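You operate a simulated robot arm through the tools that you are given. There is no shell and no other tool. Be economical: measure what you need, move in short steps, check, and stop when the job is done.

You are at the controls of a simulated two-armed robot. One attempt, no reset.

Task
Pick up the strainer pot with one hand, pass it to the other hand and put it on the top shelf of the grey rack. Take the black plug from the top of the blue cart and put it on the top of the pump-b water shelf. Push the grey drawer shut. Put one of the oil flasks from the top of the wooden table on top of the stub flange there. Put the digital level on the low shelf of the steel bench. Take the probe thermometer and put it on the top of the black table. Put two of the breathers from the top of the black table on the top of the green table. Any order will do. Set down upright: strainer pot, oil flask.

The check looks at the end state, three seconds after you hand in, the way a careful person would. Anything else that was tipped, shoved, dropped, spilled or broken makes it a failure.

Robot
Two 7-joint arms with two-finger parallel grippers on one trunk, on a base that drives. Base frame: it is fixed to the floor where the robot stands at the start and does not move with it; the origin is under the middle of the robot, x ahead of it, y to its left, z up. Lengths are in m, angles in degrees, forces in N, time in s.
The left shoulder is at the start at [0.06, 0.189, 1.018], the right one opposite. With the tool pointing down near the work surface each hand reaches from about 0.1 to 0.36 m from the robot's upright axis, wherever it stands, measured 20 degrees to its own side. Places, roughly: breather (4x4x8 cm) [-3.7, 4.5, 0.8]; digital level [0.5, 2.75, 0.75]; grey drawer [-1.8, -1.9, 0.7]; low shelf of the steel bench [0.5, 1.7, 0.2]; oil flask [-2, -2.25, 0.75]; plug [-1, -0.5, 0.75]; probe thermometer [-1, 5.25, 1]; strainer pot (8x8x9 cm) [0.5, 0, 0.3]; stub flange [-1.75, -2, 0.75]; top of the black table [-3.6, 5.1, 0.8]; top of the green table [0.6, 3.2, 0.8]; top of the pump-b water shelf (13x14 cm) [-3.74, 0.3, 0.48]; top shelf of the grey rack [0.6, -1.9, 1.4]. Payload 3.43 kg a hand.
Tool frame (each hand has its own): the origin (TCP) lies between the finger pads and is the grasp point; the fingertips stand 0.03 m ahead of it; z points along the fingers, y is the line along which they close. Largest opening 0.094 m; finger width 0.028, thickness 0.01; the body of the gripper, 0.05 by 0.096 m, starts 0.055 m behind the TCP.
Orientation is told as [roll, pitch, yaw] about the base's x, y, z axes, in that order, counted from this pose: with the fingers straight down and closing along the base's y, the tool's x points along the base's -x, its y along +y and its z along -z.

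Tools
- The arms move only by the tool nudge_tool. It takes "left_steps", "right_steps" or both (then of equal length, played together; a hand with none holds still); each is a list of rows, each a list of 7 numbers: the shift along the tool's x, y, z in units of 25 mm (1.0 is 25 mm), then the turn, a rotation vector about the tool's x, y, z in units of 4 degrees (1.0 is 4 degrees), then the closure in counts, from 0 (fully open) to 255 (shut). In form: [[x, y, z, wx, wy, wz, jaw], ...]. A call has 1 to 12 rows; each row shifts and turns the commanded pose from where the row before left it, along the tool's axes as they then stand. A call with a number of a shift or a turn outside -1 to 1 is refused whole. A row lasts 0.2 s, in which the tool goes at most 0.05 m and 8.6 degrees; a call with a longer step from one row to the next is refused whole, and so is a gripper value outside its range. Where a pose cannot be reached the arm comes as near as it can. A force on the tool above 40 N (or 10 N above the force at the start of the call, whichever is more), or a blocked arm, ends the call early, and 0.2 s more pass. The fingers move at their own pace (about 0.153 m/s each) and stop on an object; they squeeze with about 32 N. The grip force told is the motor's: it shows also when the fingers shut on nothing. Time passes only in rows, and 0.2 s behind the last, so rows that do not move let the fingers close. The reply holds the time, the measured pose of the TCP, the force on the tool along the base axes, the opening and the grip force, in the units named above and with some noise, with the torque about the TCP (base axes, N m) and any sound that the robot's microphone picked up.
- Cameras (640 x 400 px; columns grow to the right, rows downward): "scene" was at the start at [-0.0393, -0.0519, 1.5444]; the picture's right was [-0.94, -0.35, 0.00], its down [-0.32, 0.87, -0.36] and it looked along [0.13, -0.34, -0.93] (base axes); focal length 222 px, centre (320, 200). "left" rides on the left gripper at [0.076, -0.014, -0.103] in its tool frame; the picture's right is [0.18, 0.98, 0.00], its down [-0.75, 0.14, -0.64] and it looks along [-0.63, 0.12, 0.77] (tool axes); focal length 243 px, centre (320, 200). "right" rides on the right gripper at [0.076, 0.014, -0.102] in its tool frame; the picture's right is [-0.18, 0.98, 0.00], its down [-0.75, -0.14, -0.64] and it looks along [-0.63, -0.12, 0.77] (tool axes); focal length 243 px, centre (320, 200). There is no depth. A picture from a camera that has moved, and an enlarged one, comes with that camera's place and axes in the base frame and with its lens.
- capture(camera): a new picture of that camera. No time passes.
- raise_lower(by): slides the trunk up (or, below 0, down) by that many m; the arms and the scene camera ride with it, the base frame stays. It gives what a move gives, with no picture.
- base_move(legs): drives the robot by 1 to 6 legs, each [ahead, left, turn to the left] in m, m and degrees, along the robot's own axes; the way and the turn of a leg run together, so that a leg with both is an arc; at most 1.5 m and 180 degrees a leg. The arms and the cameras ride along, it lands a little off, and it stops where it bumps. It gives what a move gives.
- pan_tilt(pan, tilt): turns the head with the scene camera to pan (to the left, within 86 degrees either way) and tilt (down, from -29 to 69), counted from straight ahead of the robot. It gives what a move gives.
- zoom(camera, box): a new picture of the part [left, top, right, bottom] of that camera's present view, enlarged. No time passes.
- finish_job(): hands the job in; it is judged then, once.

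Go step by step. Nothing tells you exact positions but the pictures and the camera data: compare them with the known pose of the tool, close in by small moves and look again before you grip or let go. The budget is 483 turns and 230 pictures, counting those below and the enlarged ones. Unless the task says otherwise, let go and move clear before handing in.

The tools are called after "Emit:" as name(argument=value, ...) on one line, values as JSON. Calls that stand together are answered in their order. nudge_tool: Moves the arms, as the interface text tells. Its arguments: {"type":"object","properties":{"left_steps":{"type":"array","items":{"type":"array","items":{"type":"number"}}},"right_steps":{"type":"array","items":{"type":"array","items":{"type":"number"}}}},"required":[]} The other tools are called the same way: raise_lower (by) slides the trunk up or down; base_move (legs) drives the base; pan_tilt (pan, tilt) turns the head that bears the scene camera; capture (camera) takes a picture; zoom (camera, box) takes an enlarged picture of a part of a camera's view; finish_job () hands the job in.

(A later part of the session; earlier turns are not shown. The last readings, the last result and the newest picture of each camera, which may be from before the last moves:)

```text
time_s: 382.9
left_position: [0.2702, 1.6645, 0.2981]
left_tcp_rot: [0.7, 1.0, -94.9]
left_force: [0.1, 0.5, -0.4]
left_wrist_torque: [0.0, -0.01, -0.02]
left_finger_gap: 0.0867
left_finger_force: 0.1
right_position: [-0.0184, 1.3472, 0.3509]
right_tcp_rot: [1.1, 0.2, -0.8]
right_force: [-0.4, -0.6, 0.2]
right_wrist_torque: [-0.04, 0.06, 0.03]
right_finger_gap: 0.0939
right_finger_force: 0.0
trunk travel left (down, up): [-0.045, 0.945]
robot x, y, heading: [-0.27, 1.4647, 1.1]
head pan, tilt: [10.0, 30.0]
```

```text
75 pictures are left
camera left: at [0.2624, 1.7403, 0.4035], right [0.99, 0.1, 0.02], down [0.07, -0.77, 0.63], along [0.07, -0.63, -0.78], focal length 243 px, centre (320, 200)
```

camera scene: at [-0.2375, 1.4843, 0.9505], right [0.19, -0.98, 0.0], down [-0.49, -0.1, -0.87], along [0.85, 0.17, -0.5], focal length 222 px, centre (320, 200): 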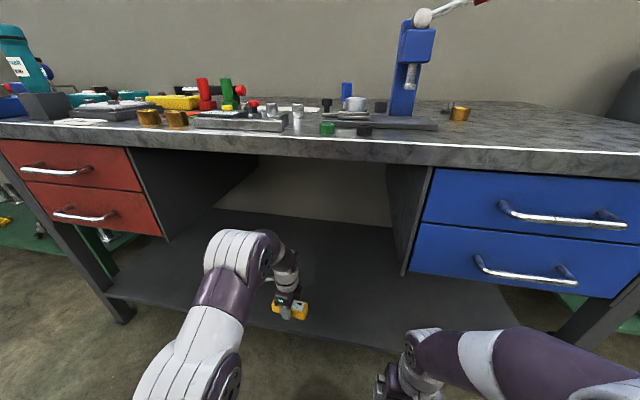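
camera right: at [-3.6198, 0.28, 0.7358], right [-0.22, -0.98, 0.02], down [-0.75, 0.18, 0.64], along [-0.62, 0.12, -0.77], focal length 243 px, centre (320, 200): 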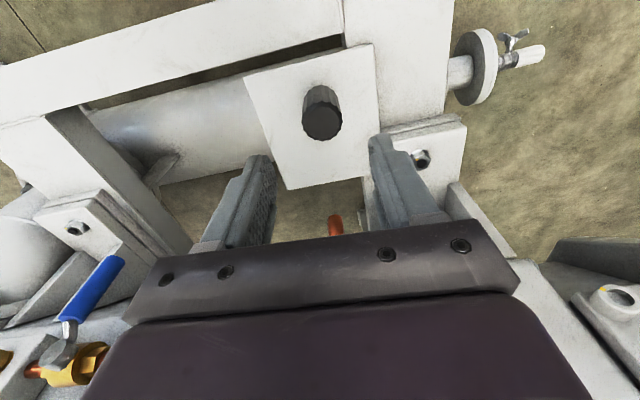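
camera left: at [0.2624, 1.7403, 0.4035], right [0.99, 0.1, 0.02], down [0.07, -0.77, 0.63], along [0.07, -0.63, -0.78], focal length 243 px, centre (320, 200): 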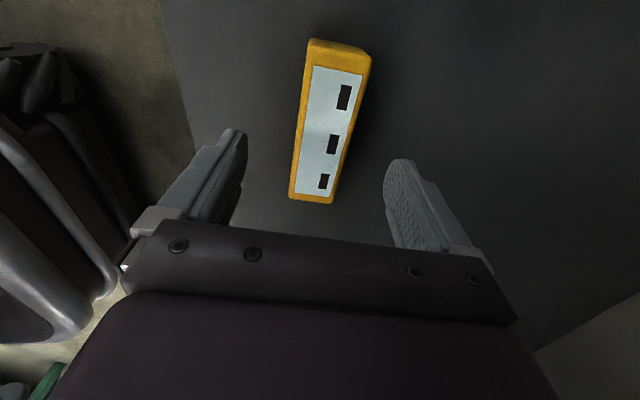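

The level rests on the low shelf. I back out, raise the trunk and turn the left hand back.

Emit:
base_move(legs=[[-0.26, 0, 0]])

Emit:
raise_lower(by=0.4)

Emit:
raise_lower(by=0.36)

Emit:
nudge_tool(left_steps=[[0, -1, -0.5, 0, 0, -1, 0], [0, -1, -0.5, 0, 0, -1, 0], [0, -1, -0.5, 0, 0, -1, 0], [0, -1, -0.5, 0, 0, -1, 0], [0, 0, 0, 0, 0, -1, 0], [0, 0, 0, 0, 0, -1, 0], [0, 0, 0, 0, 0, -1, 0], [0, 0, 0, 0, 0, -1, 0], [0, 0, 0, 0, 0, -1, 0], [0, 0, 0, 0, 0, -1, 0], [0, 0, 0, 0, 0, -1, 0], [0, 0, 0, 0, 0, -1, 0]])

Emit:
nudge_tool(left_steps=[[0, 0, 0, 0, 0, -1, 0], [0, 0, 0, 0, 0, -1, 0], [0, 0, 0, 0, 0, -1, 0], [0, 0, 0, 0, 0, -1, 0], [0, 0, 0, 0, 0, -1, 0], [0, 0, 0, 0, 0, -1, 0], [0, 0, 0, 0, 0, -1, 0], [0, 0, 0, 0, 0, -1, 0], [0, 0, 0, 0, 0, -1, 0], [0, 0, 0, 0, 0, -1, 0], [0, 0, 0, 0, 0, -1, 0], [0, 0, 0, 0, 0, -1, 0]])

Emit:
base_move(legs=[[0.15, 0, 0], [0, 1.2, 0], [0, 1.2, 0]])

Emit:
pan_tilt(pan=70, tilt=30)

Emit:
capture(camera="scene")

```text
time_s: 384.8
left_position: [0.003, 1.6583, 0.2993]
left_tcp_rot: [0.9, 1.1, -95.1]
left_force: [-0.2, 0.2, 0.5]
left_wrist_torque: [0.0, 0.02, 0.0]
left_finger_gap: 0.0867
left_finger_force: 0.0
right_position: [-0.2885, 1.3441, 0.3516]
right_tcp_rot: [1.1, 0.2, -0.9]
right_force: [0.4, -0.1, 0.4]
right_wrist_torque: [-0.01, 0.01, 0.05]
right_finger_gap: 0.094
right_finger_force: 0.1
trunk travel left (down, up): [-0.045, 0.945]
robot x, y, heading: [-0.5379, 1.462, 0.9]
head pan, tilt: [10.0, 30.0]
```

```text
time_s: 388.6
left_position: [0.0021, 1.6583, 0.6995]
left_tcp_rot: [0.7, 1.1, -95.2]
left_force: [-0.1, 0.7, 0.4]
left_wrist_torque: [0.02, 0.0, 0.03]
left_finger_gap: 0.0866
left_finger_force: 0.1
right_position: [-0.2892, 1.344, 0.7496]
right_tcp_rot: [1.1, 0.2, -0.9]
right_force: [-0.2, 0.1, 0.3]
right_wrist_torque: [-0.02, 0.02, 0.01]
right_finger_gap: 0.0941
right_finger_force: 0.0
trunk travel left (down, up): [-0.445, 0.545]
robot x, y, heading: [-0.5384, 1.4624, 0.7]
head pan, tilt: [10.0, 30.0]
```

```text
time_s: 392.1
left_position: [0.0013, 1.6577, 1.0594]
left_tcp_rot: [0.7, 1.2, -95.1]
left_force: [0.2, -0.5, -0.2]
left_wrist_torque: [-0.02, 0.04, -0.04]
left_finger_gap: 0.0868
left_finger_force: 0.0
right_position: [-0.2892, 1.3439, 1.1088]
right_tcp_rot: [1.2, 0.2, -0.9]
right_force: [-0.1, -0.8, 0.0]
right_wrist_torque: [-0.03, 0.0, -0.01]
right_finger_gap: 0.0938
right_finger_force: 0.0
trunk travel left (down, up): [-0.805, 0.185]
robot x, y, heading: [-0.5358, 1.4621, 0.8]
head pan, tilt: [10.0, 30.0]
```

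```text
time_s: 394.8
left_position: [-0.0983, 1.6564, 1.1064]
left_tcp_rot: [1.4, 0.1, -47.0]
left_force: [-0.3, 0.3, 0.5]
left_wrist_torque: [0.0, -0.02, 0.0]
left_finger_gap: 0.0943
left_finger_force: 0.0
right_position: [-0.2897, 1.3439, 1.1101]
right_tcp_rot: [1.1, 0.3, -0.9]
right_force: [0.1, 1.1, 0.3]
right_wrist_torque: [-0.02, 0.01, 0.02]
right_finger_gap: 0.0941
right_finger_force: 0.1
trunk travel left (down, up): [-0.805, 0.185]
robot x, y, heading: [-0.5406, 1.4631, 0.6]
head pan, tilt: [10.0, 30.0]
```

```text
time_s: 397.4
left_position: [-0.0979, 1.6552, 1.1079]
left_tcp_rot: [0.9, -1.0, 1.0]
left_force: [0.0, 0.3, 0.3]
left_wrist_torque: [-0.01, -0.03, 0.01]
left_finger_gap: 0.0941
left_finger_force: 0.1
right_position: [-0.2891, 1.344, 1.111]
right_tcp_rot: [1.1, 0.2, -0.9]
right_force: [0.8, -0.4, 0.2]
right_wrist_torque: [-0.02, -0.01, 0.01]
right_finger_gap: 0.0939
right_finger_force: 0.1
trunk travel left (down, up): [-0.805, 0.185]
robot x, y, heading: [-0.5387, 1.462, 0.9]
head pan, tilt: [10.0, 30.0]
```

```text
time_s: 410.2
left_position: [-0.0263, 4.0917, 1.108]
left_tcp_rot: [0.9, -1.0, 3.2]
left_force: [-0.4, 0.9, 0.0]
left_wrist_torque: [0.01, 0.01, 0.01]
left_finger_gap: 0.0942
left_finger_force: 0.1
right_position: [-0.2067, 3.7729, 1.1113]
right_tcp_rot: [1.3, 0.2, 1.3]
right_force: [0.3, 0.6, 0.5]
right_wrist_torque: [0.0, -0.01, -0.01]
right_finger_gap: 0.0943
right_finger_force: 0.0
trunk travel left (down, up): [-0.805, 0.185]
robot x, y, heading: [-0.4605, 3.8788, 3.0]
head pan, tilt: [10.0, 30.0]
```

```text
time_s: 411.5
left_position: [-0.0271, 4.0924, 1.1076]
left_tcp_rot: [1.0, -1.1, 3.2]
left_force: [0.0, -0.4, 0.2]
left_wrist_torque: [-0.01, 0.0, -0.04]
left_finger_gap: 0.094
left_finger_force: 0.1
right_position: [-0.2071, 3.7727, 1.1104]
right_tcp_rot: [1.1, 0.2, 1.4]
right_force: [-0.2, 0.6, -0.7]
right_wrist_torque: [-0.01, -0.01, 0.01]
right_finger_gap: 0.0939
right_finger_force: 0.0
trunk travel left (down, up): [-0.805, 0.185]
robot x, y, heading: [-0.4605, 3.8849, 3.2]
head pan, tilt: [70.0, 30.0]
```

```text
74 pictures are left
camera scene: at [-0.4917, 3.9664, 1.7105], right [0.96, -0.29, 0.0], down [-0.15, -0.48, -0.87], along [0.25, 0.83, -0.5], focal length 222 px, centre (320, 200)
```

scene: 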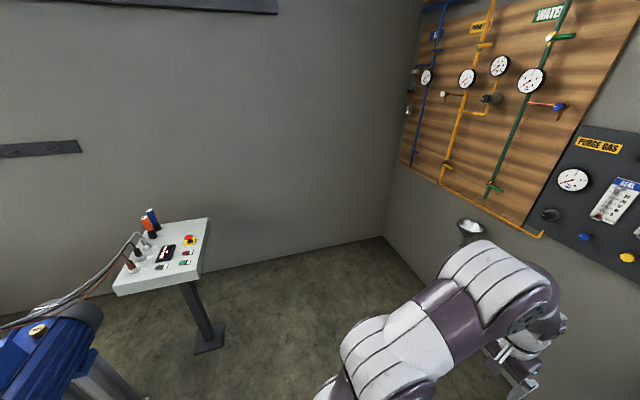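

The control pedestal is ahead-left. I turn north and approach it.

Emit:
base_move(legs=[[0, 0, 87], [0.45, 0.3, 0]])

Emit:
pan_tilt(pan=10, tilt=40)

Emit:
capture(camera="scene")

```text
time_s: 418.3
left_position: [-0.8253, 4.824, 1.1086]
left_tcp_rot: [1.1, -1.0, 82.1]
left_force: [-1.2, 0.0, -0.6]
left_wrist_torque: [0.04, -0.05, 0.07]
left_finger_gap: 0.0941
left_finger_force: 0.1
right_position: [-0.5471, 4.5871, 1.1115]
right_tcp_rot: [1.2, 0.1, 80.3]
right_force: [-1.7, 0.5, -0.2]
right_wrist_torque: [0.01, -0.15, -0.01]
right_finger_gap: 0.0942
right_finger_force: 0.0
trunk travel left (down, up): [-0.805, 0.185]
robot x, y, heading: [-0.7035, 4.3631, 82.0]
head pan, tilt: [70.0, 30.0]
```

```text
time_s: 419.6
left_position: [-0.827, 4.8278, 1.1076]
left_tcp_rot: [0.9, -1.1, 82.0]
left_force: [-0.1, -0.1, -0.7]
left_wrist_torque: [0.01, 0.0, 0.0]
left_finger_gap: 0.094
left_finger_force: 0.1
right_position: [-0.5476, 4.5888, 1.1094]
right_tcp_rot: [1.0, 0.3, 80.1]
right_force: [1.0, 0.1, -0.2]
right_wrist_torque: [-0.04, 0.0, -0.01]
right_finger_gap: 0.0941
right_finger_force: 0.1
trunk travel left (down, up): [-0.805, 0.185]
robot x, y, heading: [-0.7052, 4.3626, 82.1]
head pan, tilt: [10.0, 40.0]
```

```text
73 pictures are left
camera scene: at [-0.7147, 4.3887, 1.6952], right [1.0, 0.04, 0.0], down [0.02, -0.64, -0.77], along [-0.03, 0.77, -0.64], focal length 222 px, centre (320, 200)
```

scene: 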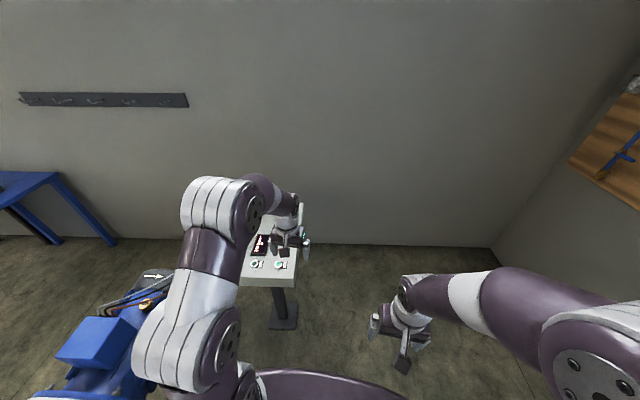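

Emit:
capture(camera="left")

```text
72 pictures are left
camera left: at [-0.8215, 4.7488, 1.2095], right [-1.0, -0.05, 0.01], down [-0.03, 0.75, 0.66], along [-0.04, 0.66, -0.75], focal length 243 px, centre (320, 200)
```

left: 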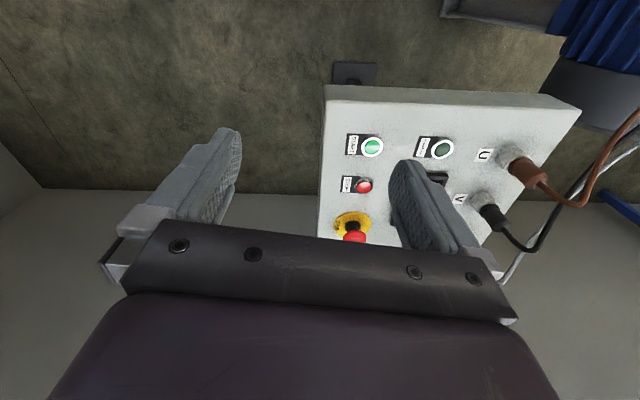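

Emit:
base_move(legs=[[-0.2, 0.2, 8]])

Emit:
capture(camera="scene")

Emit:
zoom(camera="scene", box=[240, 180, 400, 300])

```text
time_s: 420.9
left_position: [-0.7785, 4.7978, 1.1065]
left_tcp_rot: [1.1, -0.9, 74.7]
left_force: [0.6, -0.7, 0.4]
left_wrist_torque: [0.02, 0.01, 0.0]
left_finger_gap: 0.0939
left_finger_force: 0.1
right_position: [-0.5315, 4.5265, 1.1106]
right_tcp_rot: [1.3, 0.2, 73.1]
right_force: [1.1, -0.5, -0.3]
right_wrist_torque: [0.06, -0.01, 0.01]
right_finger_gap: 0.0937
right_finger_force: 0.1
trunk travel left (down, up): [-0.805, 0.185]
robot x, y, heading: [-0.7167, 4.3217, 74.8]
head pan, tilt: [10.0, 40.0]
stopped in leg 1: the robot was blocked; the commanded pose is now the measured one
```

```text
71 pictures are left
camera scene: at [-0.7211, 4.3487, 1.6951], right [1.0, -0.09, 0.0], down [-0.06, -0.64, -0.77], along [0.07, 0.76, -0.64], focal length 222 px, centre (320, 200)
```

scene: 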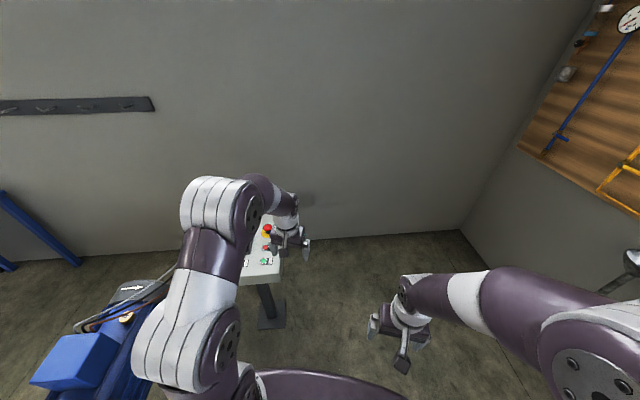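

```text
3.33 times, centred on (320, 240) of scene
camera zoom: at [-0.7211, 4.3487, 1.6951], right [1.0, -0.09, 0.0], down [-0.06, -0.64, -0.77], along [0.07, 0.76, -0.64], focal length 740 px, centre (320, 67)
```

zoom: 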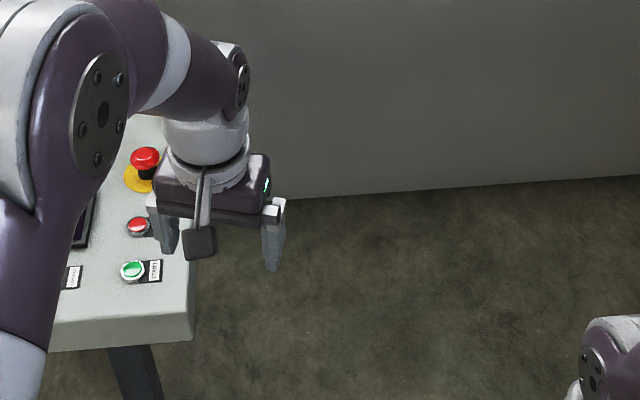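

I was blocked by the motor stand on the left. I move away to the right, straighten heading, and pull the left arm back.

Emit:
base_move(legs=[[0, -0.3, 0], [0, 0, 15]])

Emit:
nudge_tool(left_steps=[[1, 0.4, -0.3, 0, 0, 0, 0], [1, 0.4, -0.3, 0, 0, 0, 0], [1, 0.4, -0.3, 0, 0, 0, 0], [1, 0.4, -0.3, 0, 0, 0, 0], [1, 0.4, 0, 0, 0, 0, 0], [1, 0.4, 0, 0, 0, 0, 0], [1, 0.4, 0, 0, 0, 0, 0], [1, 0.4, 0, 0, 0, 0, 0]])

Emit:
pan_tilt(pan=20, tilt=40)

Emit:
capture(camera="scene")

```text
time_s: 423.8
left_position: [-0.6083, 4.6839, 1.106]
left_tcp_rot: [1.0, -0.9, 90.0]
left_force: [0.1, 0.2, 0.3]
left_wrist_torque: [-0.02, 0.0, -0.03]
left_finger_gap: 0.0941
left_finger_force: 0.1
right_position: [-0.2987, 4.4875, 1.1104]
right_tcp_rot: [1.2, 0.2, 88.2]
right_force: [0.0, -0.7, -0.5]
right_wrist_torque: [-0.03, 0.01, 0.0]
right_finger_gap: 0.094
right_finger_force: 0.1
trunk travel left (down, up): [-0.805, 0.185]
robot x, y, heading: [-0.4232, 4.2406, 90.0]
head pan, tilt: [10.0, 40.0]
```

```text
time_s: 425.6
left_position: [-0.6888, 4.482, 1.134]
left_tcp_rot: [1.1, -0.9, 89.8]
left_force: [0.3, 0.1, 0.3]
left_wrist_torque: [0.04, -0.01, 0.01]
left_finger_gap: 0.094
left_finger_force: 0.0
right_position: [-0.2992, 4.4872, 1.1101]
right_tcp_rot: [1.1, 0.0, 88.1]
right_force: [0.4, -1.0, 0.2]
right_wrist_torque: [0.02, -0.01, 0.0]
right_finger_gap: 0.094
right_finger_force: 0.1
trunk travel left (down, up): [-0.805, 0.185]
robot x, y, heading: [-0.4223, 4.2423, 90.0]
head pan, tilt: [10.0, 40.0]
```

```text
time_s: 426.3
left_position: [-0.6891, 4.484, 1.1349]
left_tcp_rot: [1.0, -0.9, 90.0]
left_force: [-0.2, 0.4, 0.1]
left_wrist_torque: [0.02, 0.0, 0.01]
left_finger_gap: 0.0941
left_finger_force: 0.1
right_position: [-0.2983, 4.4869, 1.1098]
right_tcp_rot: [1.1, 0.2, 88.1]
right_force: [-0.2, 0.2, -0.6]
right_wrist_torque: [0.01, 0.02, -0.02]
right_finger_gap: 0.0938
right_finger_force: 0.1
trunk travel left (down, up): [-0.805, 0.185]
robot x, y, heading: [-0.4233, 4.2418, 90.1]
head pan, tilt: [20.0, 40.0]
```

```text
69 pictures are left
camera scene: at [-0.4503, 4.2615, 1.6951], right [0.94, 0.34, 0.0], down [0.22, -0.6, -0.77], along [-0.26, 0.72, -0.64], focal length 222 px, centre (320, 200)
```

scene: 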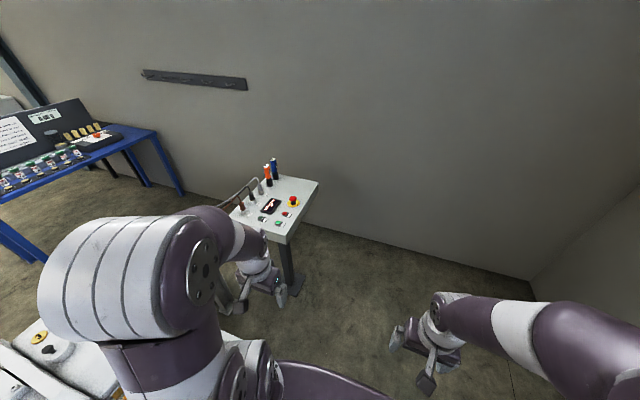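

Emit:
zoom(camera="scene", box=[220, 150, 330, 240])

```text
4.44 times, centred on (275, 195) of scene
camera zoom: at [-0.4503, 4.2615, 1.6951], right [0.94, 0.34, 0.0], down [0.22, -0.6, -0.77], along [-0.26, 0.72, -0.64], focal length 987 px, centre (520, 222)
```

zoom: 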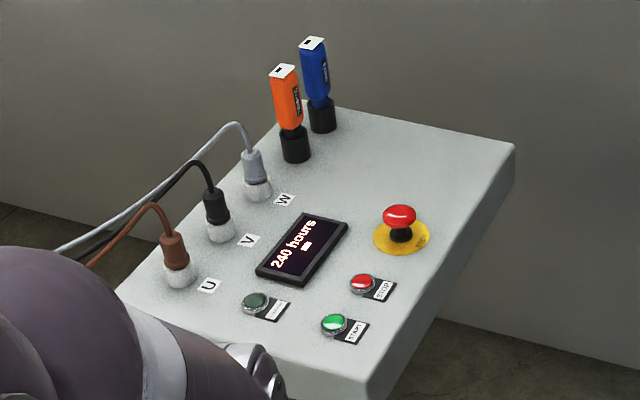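

Two handheld instruments stand in holders (orange and blue). I need to read their labels.

Emit:
zoom(camera="scene", box=[255, 152, 300, 190])

```text
10.53 times, centred on (278, 171) of scene
camera zoom: at [-0.4503, 4.2615, 1.6951], right [0.94, 0.34, 0.0], down [0.22, -0.6, -0.77], along [-0.26, 0.72, -0.64], focal length 2338 px, centre (767, 505)
```

zoom: 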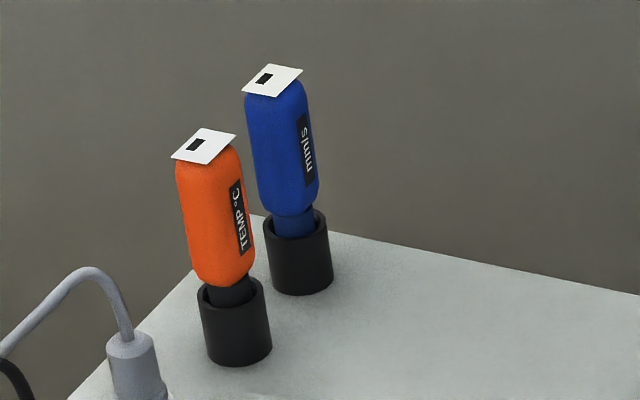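

Orange is labelled TEMP °C: that's the probe thermometer, standing at about (-1.11, 5.18), body z≈0.94–1.035. I position the robot to its south-east.

Emit:
base_move(legs=[[0.47, 0, 0], [0, 0.27, 0]])

Emit:
capture(camera="left")

Emit:
capture(camera="scene")

```text
time_s: 430.6
left_position: [-0.9632, 4.9474, 1.1349]
left_tcp_rot: [1.0, -1.0, 90.6]
left_force: [0.5, -0.1, 0.8]
left_wrist_torque: [0.04, -0.01, 0.02]
left_finger_gap: 0.0938
left_finger_force: 0.1
right_position: [-0.5724, 4.9556, 1.1111]
right_tcp_rot: [1.1, 0.1, 88.7]
right_force: [0.5, 0.3, 0.1]
right_wrist_torque: [0.03, 0.01, -0.03]
right_finger_gap: 0.0943
right_finger_force: 0.0
trunk travel left (down, up): [-0.805, 0.185]
robot x, y, heading: [-0.6925, 4.7075, 90.6]
head pan, tilt: [20.0, 40.0]
```

```text
66 pictures are left
camera left: at [-0.9455, 4.8711, 1.2369], right [-0.98, -0.19, 0.01], down [-0.14, 0.74, 0.66], along [-0.14, 0.64, -0.75], focal length 243 px, centre (320, 200)
```

left: 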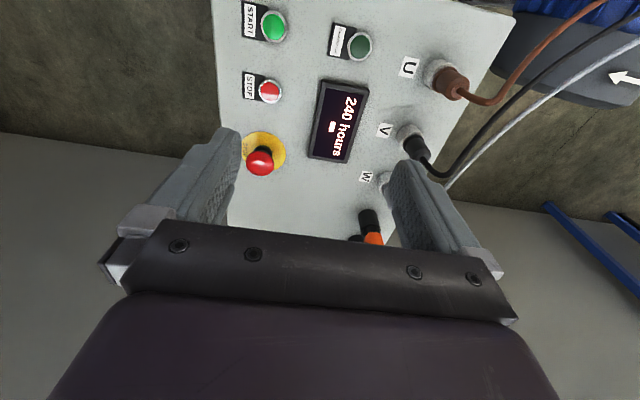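

```text
65 pictures are left
camera scene: at [-0.7217, 4.7265, 1.6953], right [0.94, 0.35, 0.0], down [0.22, -0.6, -0.77], along [-0.27, 0.72, -0.64], focal length 222 px, centre (320, 200)
```

scene: 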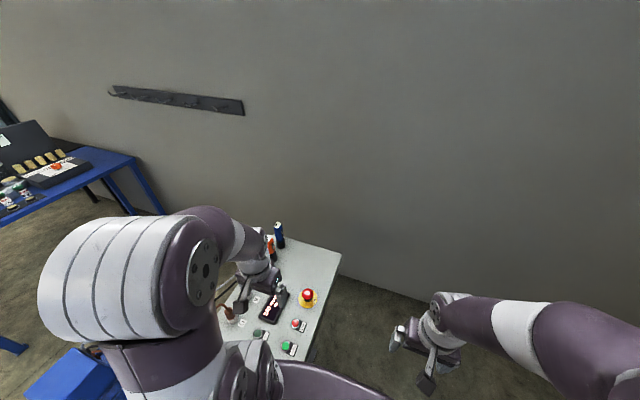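

Emit:
nudge_tool(left_steps=[[-1, 0.68, 0, 0, 0, 0, 0], [-1, 0.68, 0, 0, 0, 0, 0], [-1, 0.68, 0, 0, 0, 0, 0], [-1, 0.68, 0, 0, 0, 0, 0], [-1, 0.68, 0, 0, 0, 0, 0], [-1, 0.68, 0, 0, 0, 0, 0], [-1, 0.68, 0, 0, 0, 0, 0]])

Emit:
capture(camera="left")

```text
time_s: 432.2
left_position: [-1.0824, 5.1239, 1.1387]
left_tcp_rot: [0.9, -0.9, 90.6]
left_force: [-0.9, 0.7, 0.3]
left_wrist_torque: [0.0, 0.04, -0.02]
left_finger_gap: 0.0939
left_finger_force: 0.1
right_position: [-0.5733, 4.9574, 1.1105]
right_tcp_rot: [1.2, 0.3, 88.6]
right_force: [-0.2, 0.5, 0.3]
right_wrist_torque: [0.01, -0.04, 0.02]
right_finger_gap: 0.0941
right_finger_force: 0.0
trunk travel left (down, up): [-0.805, 0.185]
robot x, y, heading: [-0.6903, 4.7099, 90.5]
head pan, tilt: [20.0, 40.0]
```

```text
64 pictures are left
camera left: at [-1.0666, 5.0473, 1.2409], right [-0.98, -0.19, 0.01], down [-0.14, 0.74, 0.66], along [-0.14, 0.64, -0.76], focal length 243 px, centre (320, 200)
```

left: 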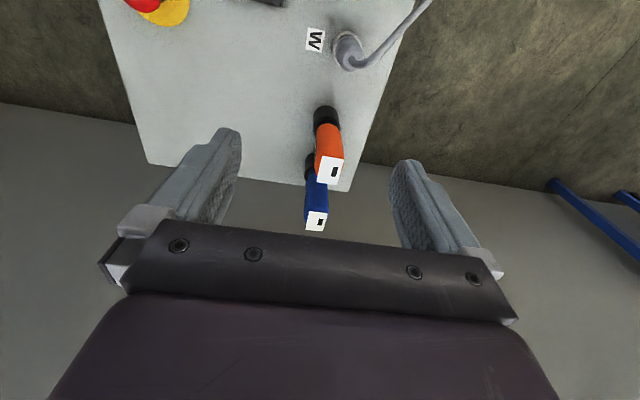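

Emit:
nudge_tool(left_steps=[[-1, 0.5, 0, 0, 0, 0, 92], [-0.96, 0.45, 0.5, 0, 0, 0, 92], [0, 0, 1, 0, 0, 0, 92], [0, 0, 1, 0, 0, 0, 92]])

Emit:
capture(camera="left")

```text
time_s: 433.2
left_position: [-1.1083, 5.1744, 1.0758]
left_tcp_rot: [1.0, -0.9, 90.6]
left_force: [0.6, 0.4, -0.6]
left_wrist_torque: [-0.04, 0.02, 0.01]
left_finger_gap: 0.06
left_finger_force: 0.2
right_position: [-0.5736, 4.9569, 1.1107]
right_tcp_rot: [1.2, 0.2, 88.7]
right_force: [0.2, 0.9, -0.1]
right_wrist_torque: [-0.02, 0.0, -0.04]
right_finger_gap: 0.0941
right_finger_force: 0.0
trunk travel left (down, up): [-0.805, 0.185]
robot x, y, heading: [-0.6935, 4.7045, 90.3]
head pan, tilt: [20.0, 40.0]
```

```text
63 pictures are left
camera left: at [-1.0912, 5.0977, 1.1777], right [-0.98, -0.19, 0.01], down [-0.14, 0.74, 0.66], along [-0.14, 0.64, -0.75], focal length 243 px, centre (320, 200)
```

left: 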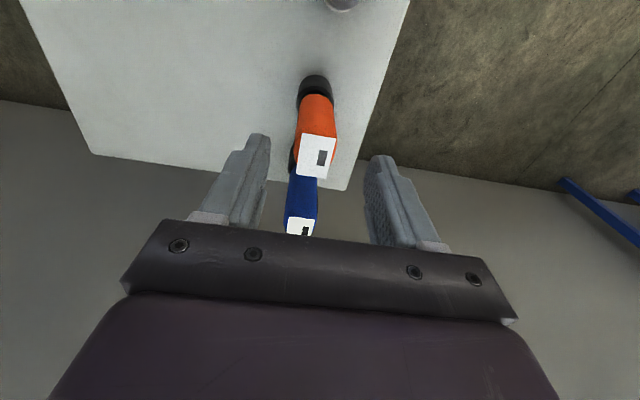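

Aligned. Lower, grip and draw it straight up.

Emit:
nudge_tool(left_steps=[[0, 0, 1, 0, 0, 0, 92], [0, 0, 1, 0, 0, 0, 92], [0, 0, 0, 0, 0, 0, 140], [0, 0, 0, 0, 0, 0, 255], [0, 0, 0, 0, 0, 0, 255], [0, 0, 0, 0, 0, 0, 255]])

Emit:
nudge_tool(left_steps=[[0, 0, -0.5, 0, 0, 0, 255], [0, 0, -0.8, 0, 0, 0, 255], [0, 0, -1, 0, 0, 0, 255], [0, 0, -1, 0, 0, 0, 255], [0, 0, -1, 0, 0, 0, 255], [0, 0, -1, 0, 0, 0, 255], [0, 0, -1, 0, 0, 0, 255], [0, 0, -1, 0, 0, 0, 255]])

Emit:
capture(camera="left")

```text
time_s: 434.6
left_position: [-1.1107, 5.1753, 1.0281]
left_tcp_rot: [1.0, -0.8, 90.6]
left_force: [0.9, -1.0, -0.1]
left_wrist_torque: [0.03, 0.0, -0.02]
left_finger_gap: 0.0341
left_finger_force: 32.3
right_position: [-0.5742, 4.957, 1.1108]
right_tcp_rot: [1.1, 0.2, 88.7]
right_force: [0.5, -0.6, 1.2]
right_wrist_torque: [-0.02, 0.02, -0.05]
right_finger_gap: 0.0937
right_finger_force: 0.0
trunk travel left (down, up): [-0.805, 0.185]
robot x, y, heading: [-0.6968, 4.7036, 90.7]
head pan, tilt: [20.0, 40.0]
```

```text
time_s: 436.4
left_position: [-1.0913, 5.1433, 1.1712]
left_tcp_rot: [1.0, -0.8, 90.6]
left_force: [0.7, 0.2, -1.5]
left_wrist_torque: [0.0, -0.02, 0.0]
left_finger_gap: 0.0339
left_finger_force: 31.8
left hand out of reach, approached as far as the arm can: row 6, 7, 8
right_position: [-0.572, 4.9567, 1.1103]
right_tcp_rot: [1.2, 0.2, 88.7]
right_force: [0.2, 0.2, -0.4]
right_wrist_torque: [0.0, -0.01, 0.04]
right_finger_gap: 0.0939
right_finger_force: 0.1
trunk travel left (down, up): [-0.805, 0.185]
robot x, y, heading: [-0.6938, 4.7099, 90.5]
head pan, tilt: [20.0, 40.0]
```

```text
62 pictures are left
camera left: at [-1.0744, 5.0671, 1.2724], right [-0.98, -0.19, 0.01], down [-0.14, 0.74, 0.66], along [-0.14, 0.64, -0.75], focal length 243 px, centre (320, 200)
```

left: 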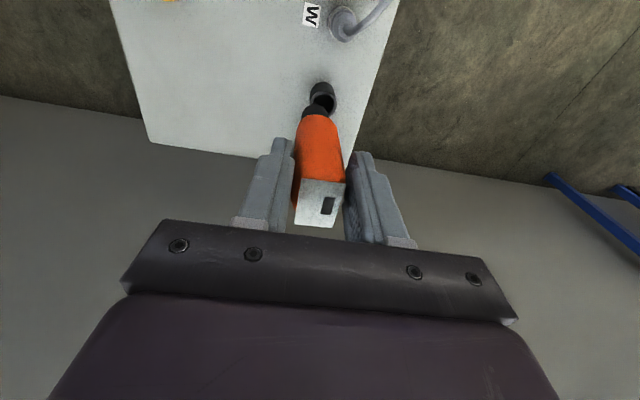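

The thermometer is out of its holder. I raise the trunk and back away, then check the blue instrument.

Emit:
raise_lower(by=0.1)

Emit:
base_move(legs=[[0, -0.25, 0], [-0.45, 0, 0]])

Emit:
capture(camera="scene")

```text
time_s: 437.8
left_position: [-1.0921, 5.145, 1.2701]
left_tcp_rot: [1.0, -0.9, 90.7]
left_force: [0.3, 0.9, -1.3]
left_wrist_torque: [-0.02, 0.02, -0.01]
left_finger_gap: 0.0337
left_finger_force: 31.8
right_position: [-0.5729, 4.9572, 1.2106]
right_tcp_rot: [1.1, 0.1, 88.7]
right_force: [0.1, 0.4, -0.6]
right_wrist_torque: [0.02, -0.03, -0.02]
right_finger_gap: 0.094
right_finger_force: 0.1
trunk travel left (down, up): [-0.905, 0.085]
robot x, y, heading: [-0.6926, 4.7072, 90.4]
head pan, tilt: [20.0, 40.0]
```

```text
time_s: 442.0
left_position: [-0.8281, 4.6802, 1.2696]
left_tcp_rot: [1.0, -1.0, 90.9]
left_force: [-0.1, 0.0, -1.6]
left_wrist_torque: [-0.01, 0.0, -0.01]
left_finger_gap: 0.0339
left_finger_force: 32.3
right_position: [-0.3072, 4.4952, 1.2106]
right_tcp_rot: [1.1, 0.1, 89.0]
right_force: [-0.7, 0.4, -0.1]
right_wrist_torque: [-0.02, 0.01, -0.02]
right_finger_gap: 0.0939
right_finger_force: 0.0
trunk travel left (down, up): [-0.905, 0.085]
robot x, y, heading: [-0.427, 4.2449, 90.8]
head pan, tilt: [20.0, 40.0]
```

```text
61 pictures are left
camera scene: at [-0.4556, 4.2674, 1.7951], right [0.93, 0.36, 0.0], down [0.23, -0.6, -0.77], along [-0.27, 0.72, -0.64], focal length 222 px, centre (320, 200)
```

scene: 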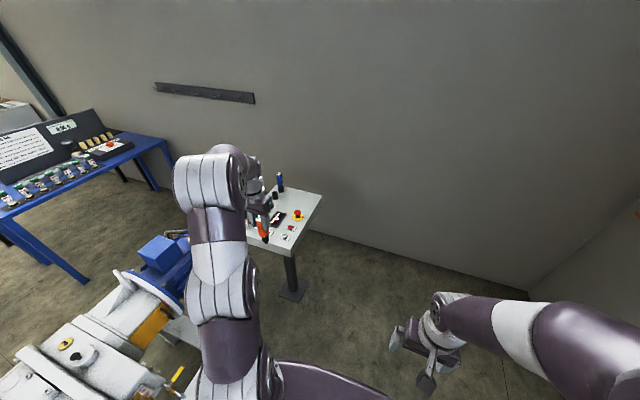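

Blue one is undisturbed. Now to the black table: I back south, then go west between the red cart and the motor.

Emit:
base_move(legs=[[-1.43, 0, -0.8], [0, 1.0, 0]])

Emit:
pan_tilt(pan=55, tilt=30)

Emit:
capture(camera="scene")

```text
time_s: 453.9
left_position: [-1.7994, 3.2566, 1.2704]
left_tcp_rot: [0.9, -0.8, 90.6]
left_force: [0.3, 0.1, -0.9]
left_wrist_torque: [-0.05, -0.02, 0.01]
left_finger_gap: 0.0339
left_finger_force: 32.6
right_position: [-1.2816, 3.0675, 1.2103]
right_tcp_rot: [1.2, 0.1, 88.8]
right_force: [-0.2, 0.1, -0.2]
right_wrist_torque: [0.02, 0.02, -0.01]
right_finger_gap: 0.0941
right_finger_force: 0.1
trunk travel left (down, up): [-0.905, 0.085]
robot x, y, heading: [-1.4046, 2.8222, 90.5]
head pan, tilt: [20.0, 40.0]
```

```text
time_s: 454.9
left_position: [-1.8006, 3.2561, 1.2693]
left_tcp_rot: [1.0, -0.9, 90.5]
left_force: [0.4, 0.0, -1.1]
left_wrist_torque: [-0.04, 0.0, 0.01]
left_finger_gap: 0.0338
left_finger_force: 32.1
right_position: [-1.2831, 3.0676, 1.21]
right_tcp_rot: [1.1, 0.2, 88.7]
right_force: [-0.6, -0.6, 0.2]
right_wrist_torque: [-0.03, 0.02, -0.03]
right_finger_gap: 0.0941
right_finger_force: 0.0
trunk travel left (down, up): [-0.905, 0.085]
robot x, y, heading: [-1.4004, 2.824, 90.6]
head pan, tilt: [55.0, 30.0]
```

```text
60 pictures are left
camera scene: at [-1.4758, 2.8119, 1.8105], right [0.57, 0.82, 0.0], down [0.41, -0.28, -0.87], along [-0.71, 0.49, -0.5], focal length 222 px, centre (320, 200)
```

scene: 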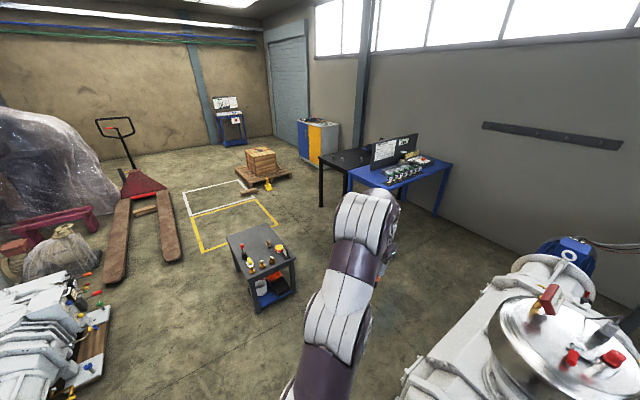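

Emit:
base_move(legs=[[0, 0.82, 0], [1.15, 0, 0]])

Emit:
pan_tilt(pan=45, tilt=30)

Emit:
capture(camera="scene")

```text
time_s: 464.6
left_position: [-2.5956, 4.4079, 1.2695]
left_tcp_rot: [1.0, -1.1, 89.5]
left_force: [-0.2, 0.0, -0.9]
left_wrist_torque: [-0.02, 0.0, 0.0]
left_finger_gap: 0.0338
left_finger_force: 32.2
right_position: [-2.0802, 4.2107, 1.2096]
right_tcp_rot: [1.0, 0.3, 87.6]
right_force: [0.3, -0.2, 0.2]
right_wrist_torque: [0.02, -0.02, 0.03]
right_finger_gap: 0.0939
right_finger_force: 0.1
trunk travel left (down, up): [-0.905, 0.085]
robot x, y, heading: [-2.2075, 3.9649, 89.6]
head pan, tilt: [55.0, 30.0]
```

```text
time_s: 465.4
left_position: [-2.5964, 4.4096, 1.2704]
left_tcp_rot: [1.1, -0.8, 89.6]
left_force: [0.3, 0.0, -0.5]
left_wrist_torque: [0.0, -0.02, -0.02]
left_finger_gap: 0.034
left_finger_force: 32.3
right_position: [-2.0797, 4.2119, 1.2099]
right_tcp_rot: [1.1, 0.2, 87.7]
right_force: [-0.1, 0.8, -1.0]
right_wrist_torque: [-0.01, 0.0, 0.01]
right_finger_gap: 0.0942
right_finger_force: 0.1
trunk travel left (down, up): [-0.905, 0.085]
robot x, y, heading: [-2.2034, 3.9684, 89.8]
head pan, tilt: [45.0, 30.0]
```

```text
59 pictures are left
camera scene: at [-2.2688, 3.9716, 1.8105], right [0.71, 0.7, 0.0], down [0.35, -0.36, -0.87], along [-0.61, 0.62, -0.5], focal length 222 px, centre (320, 200)
```

scene: 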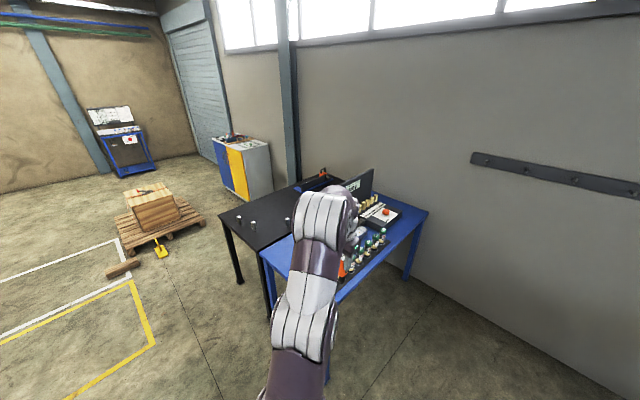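

Emit:
base_move(legs=[[0, 1.35, 0]])

Emit:
pan_tilt(pan=0, tilt=45)

Emit:
capture(camera="scene")

```text
time_s: 472.1
left_position: [-3.9419, 4.444, 1.2705]
left_tcp_rot: [1.0, -1.0, 88.3]
left_force: [0.0, -0.3, -1.0]
left_wrist_torque: [0.02, 0.01, 0.03]
left_finger_gap: 0.0339
left_finger_force: 32.1
right_position: [-3.4293, 4.2363, 1.2096]
right_tcp_rot: [1.1, 0.2, 86.4]
right_force: [-0.1, -0.2, 0.7]
right_wrist_torque: [-0.01, 0.0, -0.03]
right_finger_gap: 0.0942
right_finger_force: 0.1
trunk travel left (down, up): [-0.905, 0.085]
robot x, y, heading: [-3.5655, 3.9913, 88.4]
head pan, tilt: [45.0, 30.0]
```

```text
time_s: 473.3
left_position: [-3.9442, 4.4448, 1.2704]
left_tcp_rot: [1.0, -0.9, 88.3]
left_force: [-0.1, -0.9, -1.1]
left_wrist_torque: [0.0, 0.01, 0.0]
left_finger_gap: 0.0339
left_finger_force: 32.2
right_position: [-3.4307, 4.2347, 1.2097]
right_tcp_rot: [1.0, 0.2, 86.4]
right_force: [0.3, 0.3, -0.9]
right_wrist_torque: [-0.02, -0.01, 0.04]
right_finger_gap: 0.094
right_finger_force: 0.0
trunk travel left (down, up): [-0.905, 0.085]
robot x, y, heading: [-3.5606, 3.9915, 88.2]
head pan, tilt: [0.0, 45.0]
```

```text
58 pictures are left
camera scene: at [-3.5598, 4.0149, 1.7879], right [1.0, -0.03, 0.0], down [-0.02, -0.71, -0.71], along [0.02, 0.71, -0.71], focal length 222 px, centre (320, 200)
```

scene: 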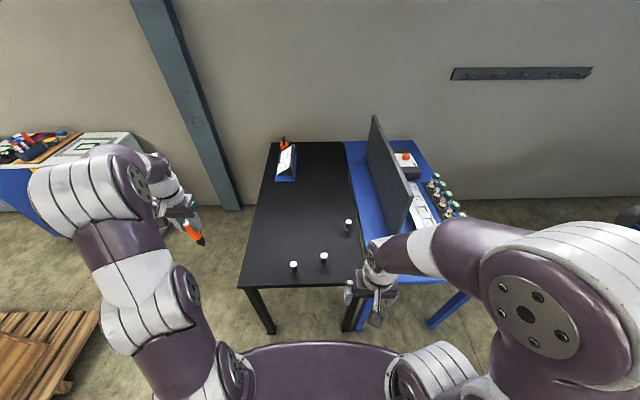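

Three breathers and free black tabletop visible. I'll lay the thermometer on the left-middle part: tilt the left hand to ~-60° first.

Emit:
nudge_tool(left_steps=[[0, -0.5, 0, 0, -1, 0, 255], [0, -0.5, 0, 0, -1, 0, 255], [0, -0.5, 0, 0, -1, 0, 255], [0, -0.5, 0, 0, -1, 0, 255], [0, -0.5, 0, 0, -1, 0, 255], [0, -0.5, 0, 0, -1, 0, 255], [0, -0.5, 0, 0, -1, 0, 255], [0, -0.5, 0, 0, -1, 0, 255], [0, 0, 0, 0, -1, 0, 255], [0, 0, 0, 0, -1, 0, 255], [0, 0, 0, 0, -1, 0, 255], [0, 0, 0, 0, -1, 0, 255]])

Emit:
nudge_tool(left_steps=[[0, 0, 0, 0, -1, 0, 255], [0, 0, 0, 0, -1, 0, 255], [0, 0, 0, 0, -1, 0, 255]])

Emit:
base_move(legs=[[0.12, 0, 1.5]])

Emit:
raise_lower(by=-0.25)

Emit:
capture(camera="scene")

```text
time_s: 475.9
left_position: [-3.8369, 4.4407, 1.2674]
left_tcp_rot: [0.2, -45.5, 87.5]
left_force: [-0.4, 0.1, -1.2]
left_wrist_torque: [-0.03, -0.01, -0.02]
left_finger_gap: 0.034
left_finger_force: 31.9
left hand out of reach, approached as far as the arm can: row 12
right_position: [-3.4309, 4.2357, 1.211]
right_tcp_rot: [1.1, 0.2, 86.5]
right_force: [-0.7, 0.1, 0.1]
right_wrist_torque: [0.0, 0.02, 0.03]
right_finger_gap: 0.0943
right_finger_force: 0.1
trunk travel left (down, up): [-0.905, 0.085]
robot x, y, heading: [-3.5597, 3.9922, 88.2]
head pan, tilt: [0.0, 45.0]
```

```text
time_s: 476.7
left_position: [-3.8374, 4.4422, 1.2685]
left_tcp_rot: [0.1, -57.6, 87.5]
left_force: [0.6, 0.0, -0.2]
left_wrist_torque: [-0.03, -0.01, -0.03]
left_finger_gap: 0.0337
left_finger_force: 32.0
right_position: [-3.4314, 4.2359, 1.2099]
right_tcp_rot: [1.1, 0.2, 86.5]
right_force: [-0.1, 0.0, 0.6]
right_wrist_torque: [-0.01, 0.0, 0.02]
right_finger_gap: 0.0937
right_finger_force: 0.1
trunk travel left (down, up): [-0.905, 0.085]
robot x, y, heading: [-3.56, 3.9953, 88.4]
head pan, tilt: [0.0, 45.0]
```

```text
time_s: 477.9
left_position: [-3.8454, 4.5521, 1.2688]
left_tcp_rot: [0.0, -57.7, 89.0]
left_force: [0.7, -0.4, -1.3]
left_wrist_torque: [-0.02, 0.06, -0.02]
left_finger_gap: 0.0336
left_finger_force: 32.3
right_position: [-3.4351, 4.3565, 1.2109]
right_tcp_rot: [1.2, 0.1, 88.0]
right_force: [0.8, -1.5, 0.2]
right_wrist_torque: [0.03, 0.0, 0.0]
right_finger_gap: 0.0942
right_finger_force: 0.0
trunk travel left (down, up): [-0.905, 0.085]
robot x, y, heading: [-3.5623, 4.1119, 89.6]
head pan, tilt: [0.0, 45.0]
```

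```text
time_s: 480.5
left_position: [-3.8472, 4.5537, 1.0179]
left_tcp_rot: [0.1, -57.5, 89.1]
left_force: [0.5, 0.1, -1.7]
left_wrist_torque: [-0.04, 0.01, 0.02]
left_finger_gap: 0.0337
left_finger_force: 32.4
right_position: [-3.4346, 4.358, 0.9602]
right_tcp_rot: [1.1, 0.2, 88.0]
right_force: [-0.6, -0.4, -0.3]
right_wrist_torque: [0.02, -0.01, -0.03]
right_finger_gap: 0.0939
right_finger_force: 0.1
trunk travel left (down, up): [-0.655, 0.335]
robot x, y, heading: [-3.5562, 4.1112, 89.6]
head pan, tilt: [0.0, 45.0]
```

```text
57 pictures are left
camera scene: at [-3.5582, 4.1342, 1.5379], right [1.0, 0.0, 0.0], down [0.0, -0.71, -0.71], along [0.0, 0.71, -0.71], focal length 222 px, centre (320, 200)
```

scene: 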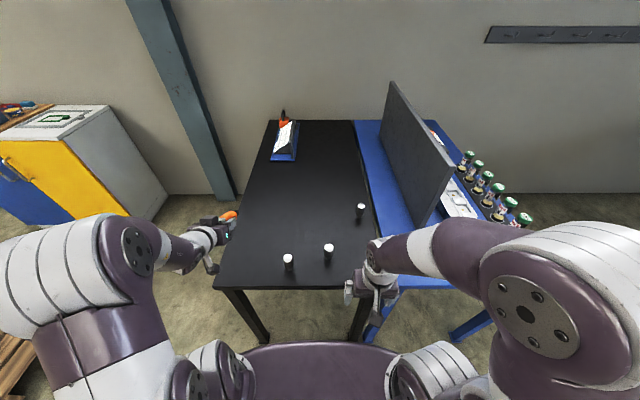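

Emit:
nudge_tool(left_steps=[[0.2, -0.45, 1, 0, 0, 0, 255], [0.2, -0.45, 1, 0, 0, 0, 255], [0.3, -0.45, 1, 0, 0, 0, 255], [0.3, -0.45, 1, 0, 0, 0, 255], [0.3, -0.45, 1, 0, 0, 0, 255], [0.3, -0.45, 1, 0, 0, 0, 255]])

Emit:
zoom(camera="scene", box=[190, 110, 390, 300])

```text
time_s: 481.9
left_position: [-3.7782, 4.6585, 0.903]
left_tcp_rot: [-0.4, -57.6, 89.0]
left_force: [-0.5, 0.5, -1.2]
left_wrist_torque: [-0.07, -0.02, -0.01]
left_finger_gap: 0.034
left_finger_force: 31.8
right_position: [-3.4349, 4.3589, 0.9605]
right_tcp_rot: [1.1, 0.2, 88.0]
right_force: [0.5, 0.7, 0.4]
right_wrist_torque: [-0.01, -0.01, -0.01]
right_finger_gap: 0.0938
right_finger_force: 0.1
trunk travel left (down, up): [-0.655, 0.335]
robot x, y, heading: [-3.5615, 4.1112, 89.7]
head pan, tilt: [0.0, 45.0]
```

```text
2.11 times, centred on (290, 205) of scene
camera zoom: at [-3.5582, 4.1346, 1.5379], right [1.0, 0.0, 0.0], down [0.0, -0.71, -0.71], along [0.0, 0.71, -0.71], focal length 468 px, centre (383, 190)
```

zoom: 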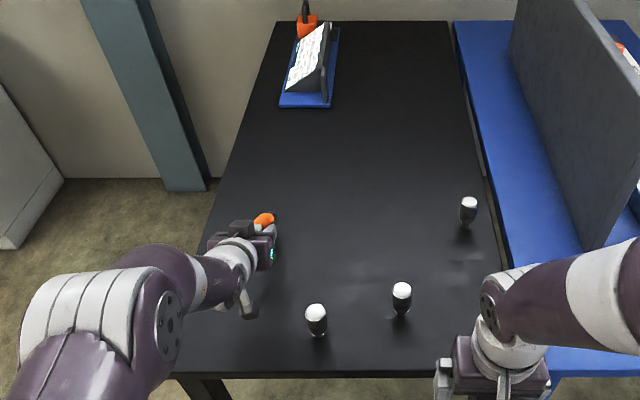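

Emit:
nudge_tool(left_steps=[[0.5, 0, 0.32, 0, 0, 0, 255], [0.5, 0, 0.32, 0, 0, 0, 255]])

Emit:
capture(camera="left")

```text
time_s: 482.5
left_position: [-3.7842, 4.658, 0.8749]
left_tcp_rot: [-0.4, -57.5, 89.0]
left_force: [-0.6, 0.5, -0.7]
left_wrist_torque: [-0.05, 0.0, -0.02]
left_finger_gap: 0.0337
left_finger_force: 31.7
left hand out of reach, approached as far as the arm can: row 1
right_position: [-3.4345, 4.3585, 0.9601]
right_tcp_rot: [1.1, 0.3, 88.0]
right_force: [-0.6, 0.2, -0.2]
right_wrist_torque: [0.02, -0.02, 0.01]
right_finger_gap: 0.094
right_finger_force: 0.1
trunk travel left (down, up): [-0.655, 0.335]
robot x, y, heading: [-3.5591, 4.1079, 89.9]
head pan, tilt: [0.0, 45.0]
```

```text
55 pictures are left
camera left: at [-3.773, 4.5305, 0.8663], right [-0.98, -0.08, -0.16], down [-0.15, -0.13, 0.98], along [-0.1, 0.99, 0.12], focal length 243 px, centre (320, 200)
```

left: 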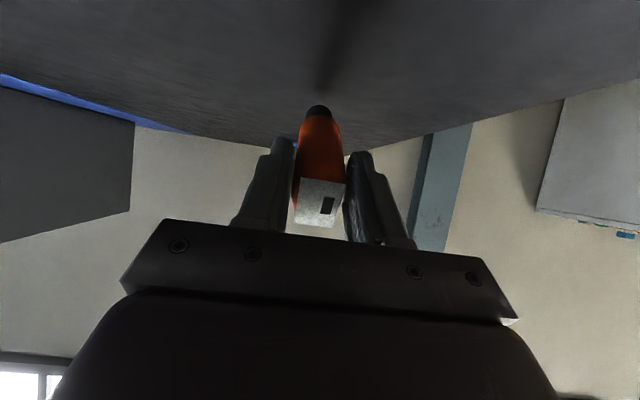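

Emit:
nudge_tool(left_steps=[[0.35, 0, 0.22, 0, 0, 0, 255], [0.35, 0, 0.22, 0, 0, 0, 255]])

Emit:
nudge_tool(left_steps=[[0.3, 0, 0.2, 0, 0, 0, 255]])

Emit:
capture(camera="left")

```text
time_s: 483.1
left_position: [-3.7885, 4.6537, 0.855]
left_tcp_rot: [-0.3, -57.7, 89.0]
left_force: [1.3, -11.9, 13.8]
left_wrist_torque: [0.97, -0.13, -0.19]
left_finger_gap: 0.0345
left_finger_force: 32.2
left hand out of reach, approached as far as the arm can: row 1
right_position: [-3.434, 4.3555, 0.9607]
right_tcp_rot: [1.2, 0.0, 88.0]
right_force: [0.8, 0.3, 0.1]
right_wrist_torque: [-0.01, 0.01, -0.03]
right_finger_gap: 0.0938
right_finger_force: 0.1
trunk travel left (down, up): [-0.655, 0.335]
robot x, y, heading: [-3.5566, 4.1132, 89.8]
head pan, tilt: [0.0, 45.0]
```

```text
time_s: 483.5
left_position: [-3.7909, 4.6534, 0.8442]
left_tcp_rot: [-0.1, -57.5, 88.7]
left_force: [3.1, -6.8, 11.2]
left_wrist_torque: [0.88, -0.2, -0.38]
left_finger_gap: 0.0342
left_finger_force: 32.0
left hand out of reach, approached as far as the arm can: row 1
right_position: [-3.4347, 4.3564, 0.9611]
right_tcp_rot: [1.2, 0.1, 87.9]
right_force: [-0.8, 0.0, -0.3]
right_wrist_torque: [0.0, 0.03, 0.01]
right_finger_gap: 0.0941
right_finger_force: 0.1
trunk travel left (down, up): [-0.655, 0.335]
robot x, y, heading: [-3.5594, 4.1112, 89.8]
head pan, tilt: [0.0, 45.0]
```

```text
54 pictures are left
camera left: at [-3.7793, 4.5266, 0.8363], right [-0.98, -0.08, -0.16], down [-0.14, -0.14, 0.98], along [-0.1, 0.99, 0.12], focal length 243 px, centre (320, 200)
```

left: 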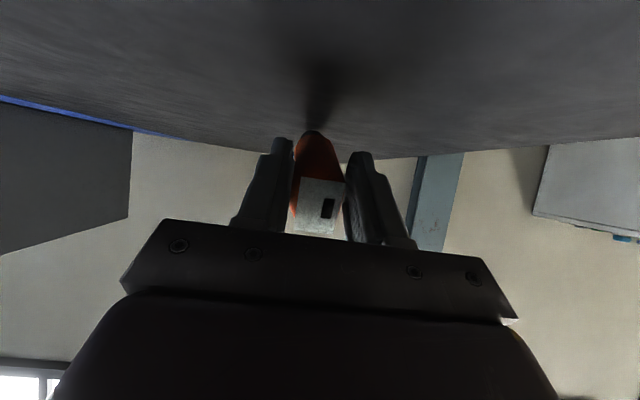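

The thermometer is pivoting flat in the grip. A little lower, then release.

Emit:
nudge_tool(left_steps=[[0.25, 0, 0.16, 0, 0, 0, 255], [0, 0, 0, 0, 0, 0, 160], [0, 0, 0, 0, 0, 0, 120], [0, 0, 0, 0, 0, 0, 60], [0, 0, 0, 0, 0, 0, 0]])

Emit:
capture(camera="left")

```text
time_s: 484.7
left_position: [-3.7942, 4.6554, 0.8362]
left_tcp_rot: [-0.1, -57.5, 89.0]
left_force: [-1.0, 0.2, -0.1]
left_wrist_torque: [0.04, -0.01, 0.0]
left_finger_gap: 0.0938
left_finger_force: 0.0
right_position: [-3.4346, 4.3592, 0.9608]
right_tcp_rot: [1.1, 0.2, 88.0]
right_force: [-0.3, -0.9, -0.2]
right_wrist_torque: [-0.03, 0.02, 0.01]
right_finger_gap: 0.0941
right_finger_force: 0.1
trunk travel left (down, up): [-0.655, 0.335]
robot x, y, heading: [-3.5643, 4.1127, 89.8]
head pan, tilt: [0.0, 45.0]
```

```text
53 pictures are left
camera left: at [-3.7821, 4.5278, 0.8278], right [-0.98, -0.08, -0.16], down [-0.14, -0.13, 0.98], along [-0.1, 0.99, 0.12], focal length 243 px, centre (320, 200)
```

left: 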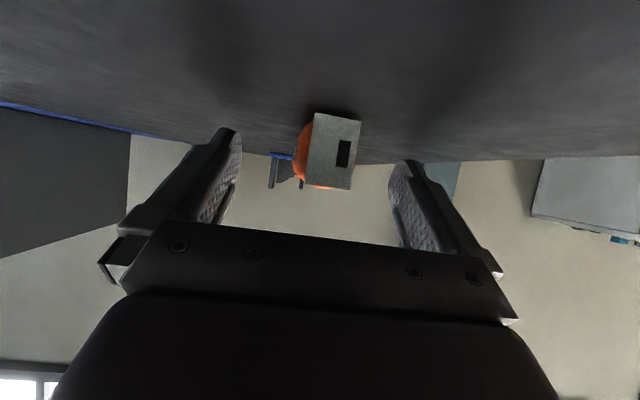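

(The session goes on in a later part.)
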